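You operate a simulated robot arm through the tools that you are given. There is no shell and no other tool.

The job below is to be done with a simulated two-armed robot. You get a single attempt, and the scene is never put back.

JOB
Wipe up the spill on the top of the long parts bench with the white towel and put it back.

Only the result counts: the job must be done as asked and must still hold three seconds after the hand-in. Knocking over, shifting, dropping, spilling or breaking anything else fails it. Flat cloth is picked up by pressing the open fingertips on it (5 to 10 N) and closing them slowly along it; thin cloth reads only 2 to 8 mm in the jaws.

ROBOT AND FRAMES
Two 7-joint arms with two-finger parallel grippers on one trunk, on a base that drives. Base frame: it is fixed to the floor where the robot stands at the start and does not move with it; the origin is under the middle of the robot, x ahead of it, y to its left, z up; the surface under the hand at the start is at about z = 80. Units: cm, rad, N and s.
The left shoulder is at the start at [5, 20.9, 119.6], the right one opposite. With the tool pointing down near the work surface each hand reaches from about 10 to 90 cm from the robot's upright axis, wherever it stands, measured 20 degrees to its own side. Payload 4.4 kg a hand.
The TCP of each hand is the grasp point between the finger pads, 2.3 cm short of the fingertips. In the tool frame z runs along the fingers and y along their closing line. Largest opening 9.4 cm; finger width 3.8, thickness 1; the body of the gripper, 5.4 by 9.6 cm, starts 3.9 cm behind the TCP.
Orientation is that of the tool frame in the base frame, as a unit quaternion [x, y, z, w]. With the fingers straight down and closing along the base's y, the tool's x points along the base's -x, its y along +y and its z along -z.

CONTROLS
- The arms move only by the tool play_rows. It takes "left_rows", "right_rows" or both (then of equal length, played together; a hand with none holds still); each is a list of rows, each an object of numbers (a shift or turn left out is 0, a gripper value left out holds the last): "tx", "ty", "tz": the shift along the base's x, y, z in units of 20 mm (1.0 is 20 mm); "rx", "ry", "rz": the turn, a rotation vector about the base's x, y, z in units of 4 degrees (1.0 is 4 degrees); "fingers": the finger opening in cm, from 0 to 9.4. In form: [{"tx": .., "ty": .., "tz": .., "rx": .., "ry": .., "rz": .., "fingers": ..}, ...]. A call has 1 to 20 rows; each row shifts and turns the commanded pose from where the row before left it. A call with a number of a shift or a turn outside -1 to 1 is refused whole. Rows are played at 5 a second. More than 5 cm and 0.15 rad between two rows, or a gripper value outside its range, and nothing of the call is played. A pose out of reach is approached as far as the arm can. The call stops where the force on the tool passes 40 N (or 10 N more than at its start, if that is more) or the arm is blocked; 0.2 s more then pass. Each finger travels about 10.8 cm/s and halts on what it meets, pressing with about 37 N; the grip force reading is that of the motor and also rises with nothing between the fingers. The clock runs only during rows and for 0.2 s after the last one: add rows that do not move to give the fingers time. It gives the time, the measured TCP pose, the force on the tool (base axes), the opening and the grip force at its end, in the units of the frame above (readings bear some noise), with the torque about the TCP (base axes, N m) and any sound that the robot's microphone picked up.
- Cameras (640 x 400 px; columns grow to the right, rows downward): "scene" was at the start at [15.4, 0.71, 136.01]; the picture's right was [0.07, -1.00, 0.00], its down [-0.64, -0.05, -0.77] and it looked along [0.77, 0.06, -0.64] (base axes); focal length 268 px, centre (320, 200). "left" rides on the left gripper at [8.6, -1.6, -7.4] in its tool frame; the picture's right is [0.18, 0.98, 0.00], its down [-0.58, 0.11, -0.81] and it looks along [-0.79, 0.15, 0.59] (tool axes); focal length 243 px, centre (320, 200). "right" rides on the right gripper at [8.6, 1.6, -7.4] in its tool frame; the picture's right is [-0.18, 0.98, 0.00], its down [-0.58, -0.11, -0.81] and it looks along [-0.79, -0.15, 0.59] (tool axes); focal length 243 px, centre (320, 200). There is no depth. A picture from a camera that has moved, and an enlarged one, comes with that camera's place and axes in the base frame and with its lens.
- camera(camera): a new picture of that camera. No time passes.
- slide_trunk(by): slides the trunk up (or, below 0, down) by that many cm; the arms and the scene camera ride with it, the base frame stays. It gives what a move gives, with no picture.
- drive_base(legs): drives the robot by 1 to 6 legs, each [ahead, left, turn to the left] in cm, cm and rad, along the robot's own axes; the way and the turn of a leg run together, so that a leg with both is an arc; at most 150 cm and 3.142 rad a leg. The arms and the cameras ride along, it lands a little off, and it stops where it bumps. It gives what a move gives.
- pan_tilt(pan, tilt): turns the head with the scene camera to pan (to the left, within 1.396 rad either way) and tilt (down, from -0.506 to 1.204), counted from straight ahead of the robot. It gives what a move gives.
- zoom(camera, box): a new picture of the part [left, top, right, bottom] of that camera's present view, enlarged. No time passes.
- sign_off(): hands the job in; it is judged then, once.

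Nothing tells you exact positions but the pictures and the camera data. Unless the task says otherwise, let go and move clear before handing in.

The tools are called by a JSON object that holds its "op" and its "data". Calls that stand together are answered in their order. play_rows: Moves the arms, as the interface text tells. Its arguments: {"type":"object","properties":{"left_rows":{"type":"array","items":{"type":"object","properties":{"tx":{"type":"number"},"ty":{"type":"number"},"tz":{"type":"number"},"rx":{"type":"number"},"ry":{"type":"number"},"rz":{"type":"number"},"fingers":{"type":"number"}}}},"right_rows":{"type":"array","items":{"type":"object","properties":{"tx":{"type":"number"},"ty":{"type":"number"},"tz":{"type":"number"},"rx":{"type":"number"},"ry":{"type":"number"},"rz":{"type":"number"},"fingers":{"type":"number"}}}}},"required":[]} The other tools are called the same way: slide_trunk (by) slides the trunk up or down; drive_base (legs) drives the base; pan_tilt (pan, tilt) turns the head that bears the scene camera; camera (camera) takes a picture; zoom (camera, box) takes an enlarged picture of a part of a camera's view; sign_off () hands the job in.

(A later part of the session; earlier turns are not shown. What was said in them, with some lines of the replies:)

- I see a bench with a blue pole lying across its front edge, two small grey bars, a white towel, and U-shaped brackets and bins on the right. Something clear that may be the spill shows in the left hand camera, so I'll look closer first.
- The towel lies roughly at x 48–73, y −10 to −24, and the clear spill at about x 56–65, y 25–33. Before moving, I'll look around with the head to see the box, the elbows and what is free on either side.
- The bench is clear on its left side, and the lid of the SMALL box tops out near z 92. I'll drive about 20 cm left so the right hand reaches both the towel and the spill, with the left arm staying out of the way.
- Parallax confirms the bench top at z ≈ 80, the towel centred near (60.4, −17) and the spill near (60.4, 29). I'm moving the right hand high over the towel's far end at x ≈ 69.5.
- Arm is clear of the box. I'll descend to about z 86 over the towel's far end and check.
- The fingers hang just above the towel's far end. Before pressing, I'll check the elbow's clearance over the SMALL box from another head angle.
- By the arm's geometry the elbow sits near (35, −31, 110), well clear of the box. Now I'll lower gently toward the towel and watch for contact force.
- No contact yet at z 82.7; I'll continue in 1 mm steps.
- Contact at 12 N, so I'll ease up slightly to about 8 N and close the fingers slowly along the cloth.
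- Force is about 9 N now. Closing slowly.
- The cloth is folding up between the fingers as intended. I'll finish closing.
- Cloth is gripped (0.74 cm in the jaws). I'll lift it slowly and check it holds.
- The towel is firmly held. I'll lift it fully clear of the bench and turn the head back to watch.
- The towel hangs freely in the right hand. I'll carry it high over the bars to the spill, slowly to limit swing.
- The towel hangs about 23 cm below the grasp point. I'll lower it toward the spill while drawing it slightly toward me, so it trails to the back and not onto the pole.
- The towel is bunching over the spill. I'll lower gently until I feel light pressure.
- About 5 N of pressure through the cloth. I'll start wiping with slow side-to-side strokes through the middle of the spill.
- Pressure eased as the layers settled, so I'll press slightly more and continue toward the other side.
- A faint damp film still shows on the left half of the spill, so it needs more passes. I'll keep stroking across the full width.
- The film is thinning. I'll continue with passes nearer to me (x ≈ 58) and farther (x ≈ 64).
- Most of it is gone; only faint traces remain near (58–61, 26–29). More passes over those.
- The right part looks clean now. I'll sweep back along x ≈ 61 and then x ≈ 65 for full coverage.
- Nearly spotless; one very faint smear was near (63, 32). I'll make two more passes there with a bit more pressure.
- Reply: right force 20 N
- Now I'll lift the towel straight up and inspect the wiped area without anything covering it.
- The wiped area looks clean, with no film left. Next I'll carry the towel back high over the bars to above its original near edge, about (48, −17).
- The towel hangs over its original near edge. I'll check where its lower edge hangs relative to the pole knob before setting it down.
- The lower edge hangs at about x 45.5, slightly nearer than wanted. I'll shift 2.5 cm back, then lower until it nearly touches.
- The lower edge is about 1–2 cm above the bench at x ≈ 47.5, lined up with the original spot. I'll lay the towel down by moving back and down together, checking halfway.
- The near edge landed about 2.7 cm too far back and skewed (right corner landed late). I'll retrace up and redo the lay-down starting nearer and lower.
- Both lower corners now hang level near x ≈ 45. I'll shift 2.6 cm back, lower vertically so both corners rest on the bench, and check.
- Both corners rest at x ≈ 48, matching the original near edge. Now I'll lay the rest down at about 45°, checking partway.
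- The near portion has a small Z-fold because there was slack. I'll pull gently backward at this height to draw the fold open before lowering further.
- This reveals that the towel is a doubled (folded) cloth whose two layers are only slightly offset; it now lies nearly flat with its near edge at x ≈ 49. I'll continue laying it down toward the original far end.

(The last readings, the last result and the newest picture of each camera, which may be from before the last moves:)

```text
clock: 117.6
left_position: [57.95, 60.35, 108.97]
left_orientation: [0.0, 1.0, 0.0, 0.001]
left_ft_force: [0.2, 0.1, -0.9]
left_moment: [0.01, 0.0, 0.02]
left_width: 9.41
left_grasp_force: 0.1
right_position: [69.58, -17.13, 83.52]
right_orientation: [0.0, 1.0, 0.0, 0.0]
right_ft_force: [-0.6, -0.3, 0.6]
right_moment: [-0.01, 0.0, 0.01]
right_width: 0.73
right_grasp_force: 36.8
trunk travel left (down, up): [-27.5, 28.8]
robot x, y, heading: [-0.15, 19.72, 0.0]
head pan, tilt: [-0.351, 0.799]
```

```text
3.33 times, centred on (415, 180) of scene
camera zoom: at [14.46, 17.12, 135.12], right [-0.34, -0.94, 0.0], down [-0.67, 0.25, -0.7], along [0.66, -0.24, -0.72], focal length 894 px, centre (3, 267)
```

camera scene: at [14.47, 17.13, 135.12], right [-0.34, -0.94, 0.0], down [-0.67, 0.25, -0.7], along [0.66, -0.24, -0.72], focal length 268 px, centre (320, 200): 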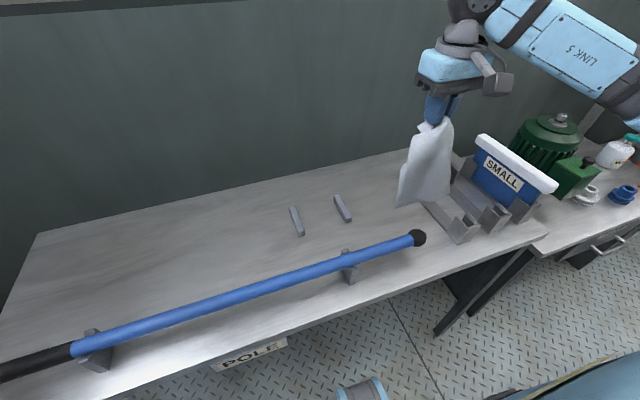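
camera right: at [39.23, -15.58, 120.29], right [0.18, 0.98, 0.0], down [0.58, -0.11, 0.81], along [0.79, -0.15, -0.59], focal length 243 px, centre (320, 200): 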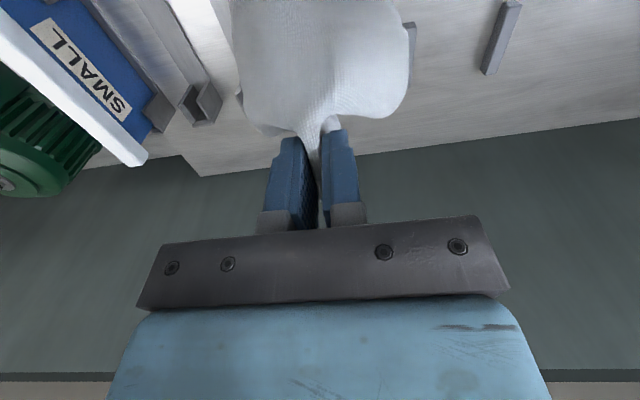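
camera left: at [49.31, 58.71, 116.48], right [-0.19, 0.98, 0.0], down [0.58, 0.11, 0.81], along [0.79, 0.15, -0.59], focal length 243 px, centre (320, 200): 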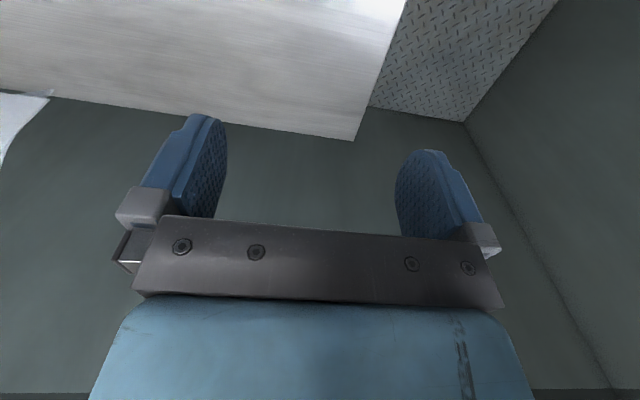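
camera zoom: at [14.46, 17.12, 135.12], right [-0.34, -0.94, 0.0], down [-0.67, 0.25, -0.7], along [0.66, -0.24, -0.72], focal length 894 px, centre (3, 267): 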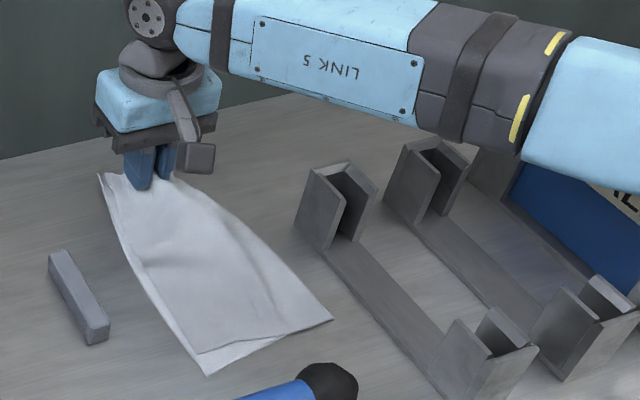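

The towel lies nearly flat in its original footprint (near edge within about 1 cm). I'll lower to light contact and then open the fingers slowly under slight pressure so the gathered fold spreads back out.

{"op": "play_rows", "data": {"right_rows": [{"tz": -0.2, "tx": 0.1}, {"tz": -0.15, "tx": 0.1}, {"tz": -0.1}, {}]}}

```text
clock: 118.6
left_position: [57.92, 60.37, 108.93]
left_orientation: [0.0, 1.0, 0.0, 0.001]
left_ft_force: [0.1, -0.1, -0.3]
left_moment: [-0.01, 0.02, -0.01]
left_width: 9.39
left_grasp_force: 0.0
right_position: [70.01, -17.09, 82.61]
right_orientation: [0.0, 1.0, 0.0, 0.0]
right_ft_force: [-0.5, 0.0, 1.6]
right_moment: [0.01, 0.0, -0.01]
right_width: 0.73
right_grasp_force: 37.1
trunk travel left (down, up): [-27.5, 28.8]
robot x, y, heading: [-0.01, 19.59, 0.002]
head pan, tilt: [-0.351, 0.799]
```

{"op": "play_rows", "data": {"right_rows": [{"tz": -0.05}, {"fingers": 0.9}, {"fingers": 1.2}, {"fingers": 1.5}, {"fingers": 1.8}, {"fingers": 2.1}, {"fingers": 2.4}, {}]}}

{"op": "zoom", "data": {"camera": "right", "box": [0, 0, 640, 100]}}

```text
clock: 120.4
left_position: [57.92, 60.48, 109.16]
left_orientation: [0.0, 1.0, 0.0, 0.001]
left_ft_force: [0.1, 0.3, 0.0]
left_moment: [-0.01, 0.0, -0.01]
left_width: 9.4
left_grasp_force: 0.0
right_position: [69.93, -16.99, 82.49]
right_orientation: [-0.001, 1.0, 0.001, 0.001]
right_ft_force: [0.7, 0.2, 7.4]
right_moment: [0.01, -0.16, 0.0]
right_width: 2.35
right_grasp_force: 0.1
trunk travel left (down, up): [-27.5, 28.8]
robot x, y, heading: [0.11, 19.96, -0.002]
head pan, tilt: [-0.351, 0.799]
```

```text
1.00 times, centred on (320, 50) of right (not enlarged: the box is as wide or as high as the picture)
camera zoom: at [61.13, -15.56, 89.9], right [0.18, 0.98, 0.0], down [0.58, -0.11, 0.81], along [0.79, -0.15, -0.59], focal length 243 px, centre (320, 350)
```

zoom: 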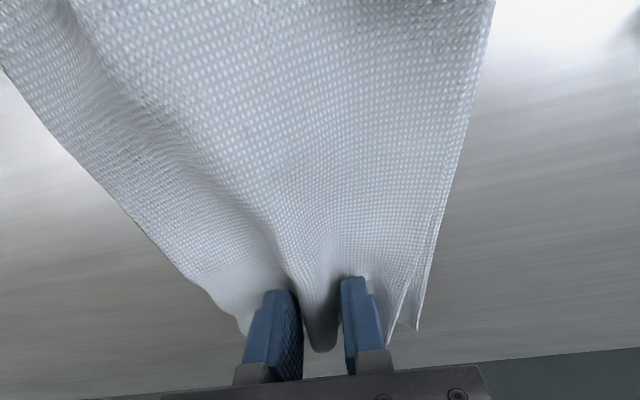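

The fold is spreading as the fingers open. Continuing to about 6 cm.

{"op": "play_rows", "data": {"right_rows": [{"fingers": 2.7}, {"fingers": 3.0}, {"fingers": 3.3}, {"fingers": 3.6}, {"fingers": 3.9}, {"fingers": 4.2}, {"fingers": 4.5}, {"fingers": 4.8}, {"fingers": 5.1}, {"fingers": 5.4}, {"fingers": 5.7}, {"fingers": 6.0}, {}, {}]}}

{"op": "zoom", "data": {"camera": "right", "box": [0, 0, 640, 100]}}

{"op": "zoom", "data": {"camera": "scene", "box": [350, 120, 480, 240]}}

```text
clock: 123.4
left_position: [57.79, 60.4, 109.01]
left_orientation: [-0.001, 1.0, 0.0, 0.0]
left_ft_force: [0.5, 0.5, 0.0]
left_moment: [0.03, 0.01, -0.01]
left_width: 9.4
left_grasp_force: 0.0
right_position: [69.8, -17.02, 82.52]
right_orientation: [0.0, 1.0, 0.0, 0.001]
right_ft_force: [0.1, 1.5, 6.6]
right_moment: [0.0, -0.1, 0.02]
right_width: 5.8
right_grasp_force: 0.0
trunk travel left (down, up): [-27.5, 28.8]
robot x, y, heading: [-0.04, 19.41, 0.003]
head pan, tilt: [-0.351, 0.799]
```

```text
1.00 times, centred on (320, 50) of right (not enlarged: the box is as wide or as high as the picture)
camera zoom: at [61.12, -15.55, 89.89], right [0.18, 0.98, 0.0], down [0.58, -0.11, 0.81], along [0.79, -0.15, -0.59], focal length 243 px, centre (320, 350)
```

zoom: 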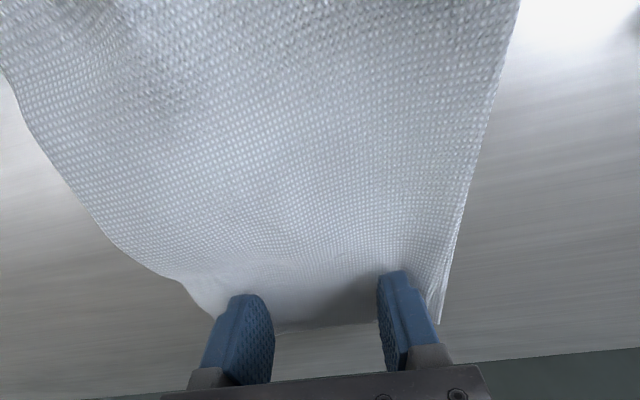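

```text
3.33 times, centred on (415, 180) of scene
camera zoom: at [14.38, 17.17, 135.13], right [-0.34, -0.94, 0.0], down [-0.67, 0.25, -0.7], along [0.66, -0.24, -0.72], focal length 894 px, centre (3, 267)
```

zoom: 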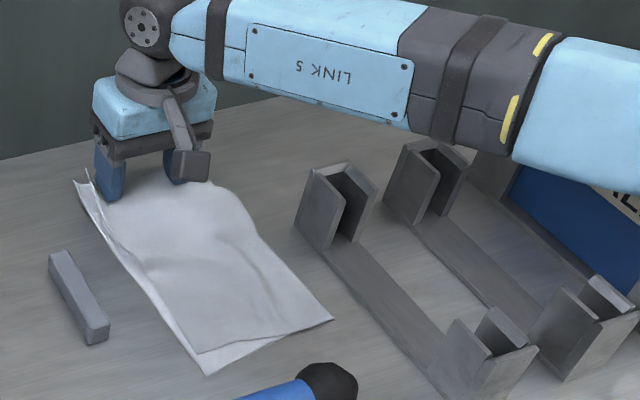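

The towel is flat and spread. I'll lift off slowly and straight up.

{"op": "play_rows", "data": {"right_rows": [{"tz": 0.1}, {"tz": 0.2}, {"tz": 0.3}, {"tz": 0.5}, {"tz": 0.7}, {"tz": 0.8}, {"tz": 1}, {"tz": 1}, {"tz": 1}, {"tz": 1}, {"tz": 1}, {"tz": 1}, {"tz": 1}, {"tz": 1}, {"tz": 1}, {"tz": 1}, {}]}}

{"op": "camera", "data": {"camera": "scene"}}

{"op": "zoom", "data": {"camera": "scene", "box": [350, 120, 480, 240]}}

{"op": "zoom", "data": {"camera": "right", "box": [0, 0, 640, 4]}}

```text
clock: 127.0
left_position: [57.96, 60.43, 108.92]
left_orientation: [-0.001, 1.0, 0.0, 0.0]
left_ft_force: [-0.2, 0.5, -0.8]
left_moment: [0.02, 0.01, 0.03]
left_width: 9.42
left_grasp_force: 0.0
right_position: [69.86, -17.1, 107.7]
right_orientation: [0.001, 1.0, 0.001, -0.001]
right_ft_force: [0.0, 0.8, 0.1]
right_moment: [0.02, 0.03, 0.0]
right_width: 6.0
right_grasp_force: 0.1
trunk travel left (down, up): [-27.5, 28.8]
robot x, y, heading: [0.11, 19.76, 0.002]
head pan, tilt: [-0.351, 0.799]
```

```text
taken
camera scene: at [14.49, 17.1, 135.11], right [-0.34, -0.94, 0.0], down [-0.67, 0.25, -0.7], along [0.65, -0.24, -0.72], focal length 268 px, centre (320, 200)
```

scene: 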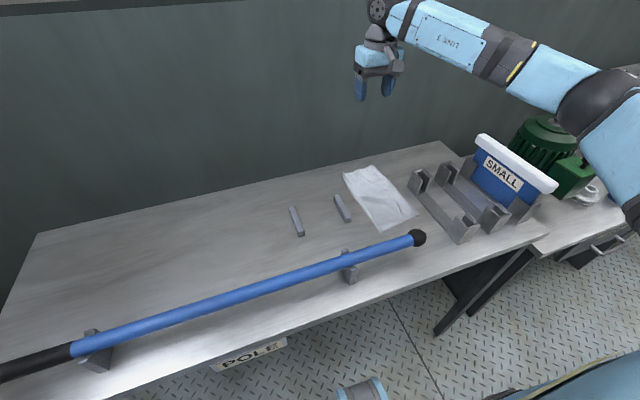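

```text
3.33 times, centred on (415, 180) of scene
camera zoom: at [14.49, 17.1, 135.11], right [-0.34, -0.94, 0.0], down [-0.67, 0.25, -0.7], along [0.65, -0.24, -0.72], focal length 894 px, centre (3, 267)
```

zoom: 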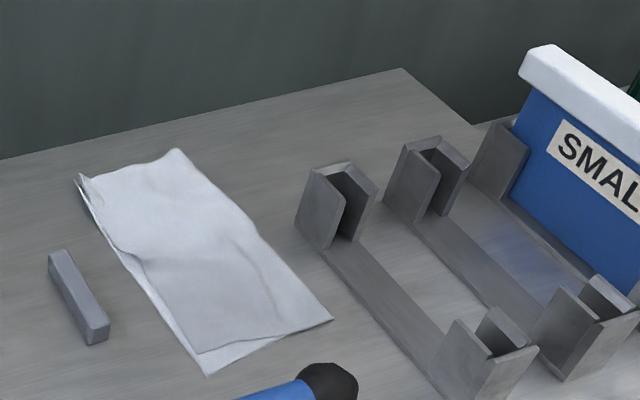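

```text
1.00 times, centred on (320, 2) of right (not enlarged: the box is as wide or as high as the picture)
camera zoom: at [61.19, -15.6, 115.01], right [0.18, 0.98, 0.0], down [0.58, -0.11, 0.81], along [0.79, -0.15, -0.59], focal length 243 px, centre (320, 398)
```

zoom: 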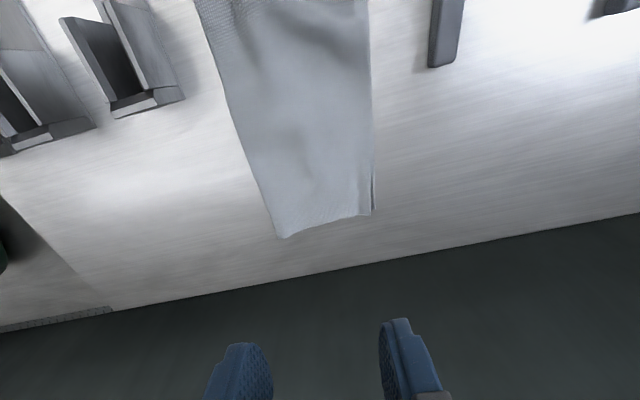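

The towel lies flat and released. I'll move the right hand back to a clear spot and compare with the original view from the same head pose.

{"op": "play_rows", "data": {"right_rows": [{"tx": -0.7, "ty": 1}, {"tx": -0.7, "ty": 1}, {"tx": -0.7, "ty": 1}, {"tx": -0.7, "ty": 1}, {"tx": -0.7, "ty": 1}, {"tx": -0.7, "ty": 1}, {"tx": -0.7, "ty": 1}, {"tx": -0.7, "ty": 1}, {"tx": -0.7, "ty": 1}, {"tx": -0.7, "ty": 1}, {"tx": -0.7, "ty": 1}, {"tx": -0.7, "ty": 1}, {"tx": -0.7, "ty": 1}, {"tx": -0.7, "ty": 1}, {}]}}

{"op": "pan_tilt", "data": {"pan": -0.2, "tilt": 0.85}}

{"op": "camera", "data": {"camera": "scene"}}

{"op": "zoom", "data": {"camera": "scene", "box": [200, 180, 300, 245]}}

{"op": "zoom", "data": {"camera": "right", "box": [0, 0, 640, 180]}}

```text
clock: 130.2
left_position: [57.83, 60.44, 109.07]
left_orientation: [0.0, 1.0, 0.0, -0.001]
left_ft_force: [-0.6, 0.6, -0.3]
left_moment: [0.01, 0.02, 0.0]
left_width: 9.42
left_grasp_force: 0.1
right_position: [50.31, 11.09, 107.83]
right_orientation: [0.0, 1.0, 0.0, 0.0]
right_ft_force: [0.3, 0.6, -1.7]
right_moment: [0.01, 0.01, 0.0]
right_width: 6.01
right_grasp_force: 0.1
trunk travel left (down, up): [-27.5, 28.8]
robot x, y, heading: [0.09, 20.0, -0.002]
head pan, tilt: [-0.351, 0.799]
```

```text
clock: 130.9
left_position: [57.9, 60.4, 109.1]
left_orientation: [-0.001, 1.0, 0.0, 0.0]
left_ft_force: [-0.9, 0.3, -0.2]
left_moment: [-0.01, 0.01, 0.0]
left_width: 9.44
left_grasp_force: 0.0
right_position: [50.31, 11.07, 107.63]
right_orientation: [-0.001, 1.0, 0.001, 0.0]
right_ft_force: [-0.4, 0.5, -0.8]
right_moment: [-0.01, -0.05, -0.04]
right_width: 5.99
right_grasp_force: 0.2
trunk travel left (down, up): [-27.5, 28.8]
robot x, y, heading: [-0.14, 19.68, 0.003]
head pan, tilt: [-0.201, 0.85]
```

```text
taken
camera scene: at [14.55, 18.34, 134.72], right [-0.2, -0.98, 0.0], down [-0.74, 0.15, -0.66], along [0.65, -0.13, -0.75], focal length 268 px, centre (320, 200)
```

scene: 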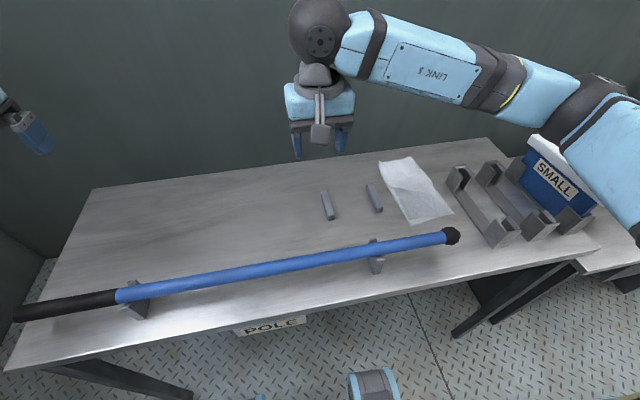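

```text
6.15 times, centred on (250, 212) of scene
camera zoom: at [14.55, 18.34, 134.72], right [-0.2, -0.98, 0.0], down [-0.74, 0.15, -0.66], along [0.65, -0.13, -0.75], focal length 1650 px, centre (751, 123)
```

zoom: 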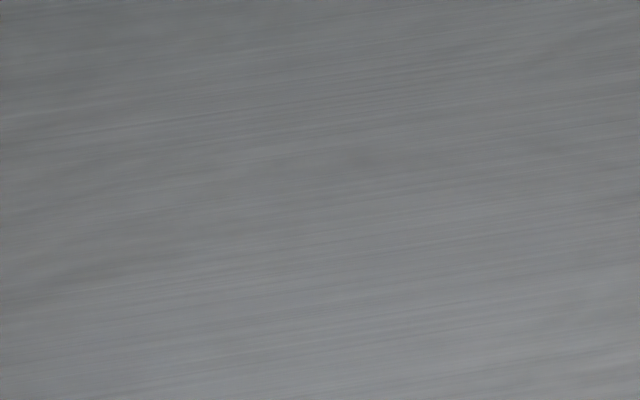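

```text
1.00 times, centred on (320, 90) of right (not enlarged: the box is as wide or as high as the picture)
camera zoom: at [41.66, 12.56, 115.0], right [0.18, 0.98, 0.0], down [0.58, -0.11, 0.81], along [0.79, -0.15, -0.59], focal length 243 px, centre (320, 310)
```

zoom: 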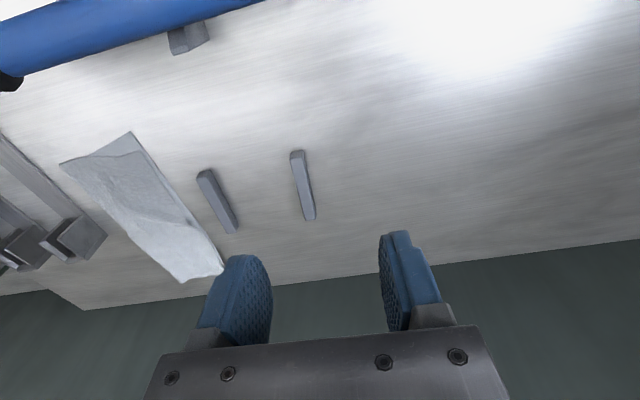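

The bench top shows no trace of the spill from either camera. The towel lies flat within about 1 cm of its original place, the bars, pole, brackets and box look unmoved, and both hands are empty and clear, so I'm handing in.

{"op": "sign_off", "data": {}}

```text
The job is handed in.
```

The spill is wiped up and the white towel is back where it was; I've handed the job in, but no verdict has come back.

- **Spill:** I wiped the whole patch several times with the towel pressed on lightly. No trace of it shows from the head camera or the right hand's camera.
- **Towel:** It lies flat, about 1 cm from its original position. It turned out to be a doubled cloth, and its two layers now sit slightly offset at the near-left corner.
- **Everything else:** The bars, pole, brackets and SMALL box look unmoved. Both hands are empty and clear of the bench.
- **Robot position:** I drove about 20 cm to the left at the start so the right hand could reach both the towel and the spill. I did not drive back.
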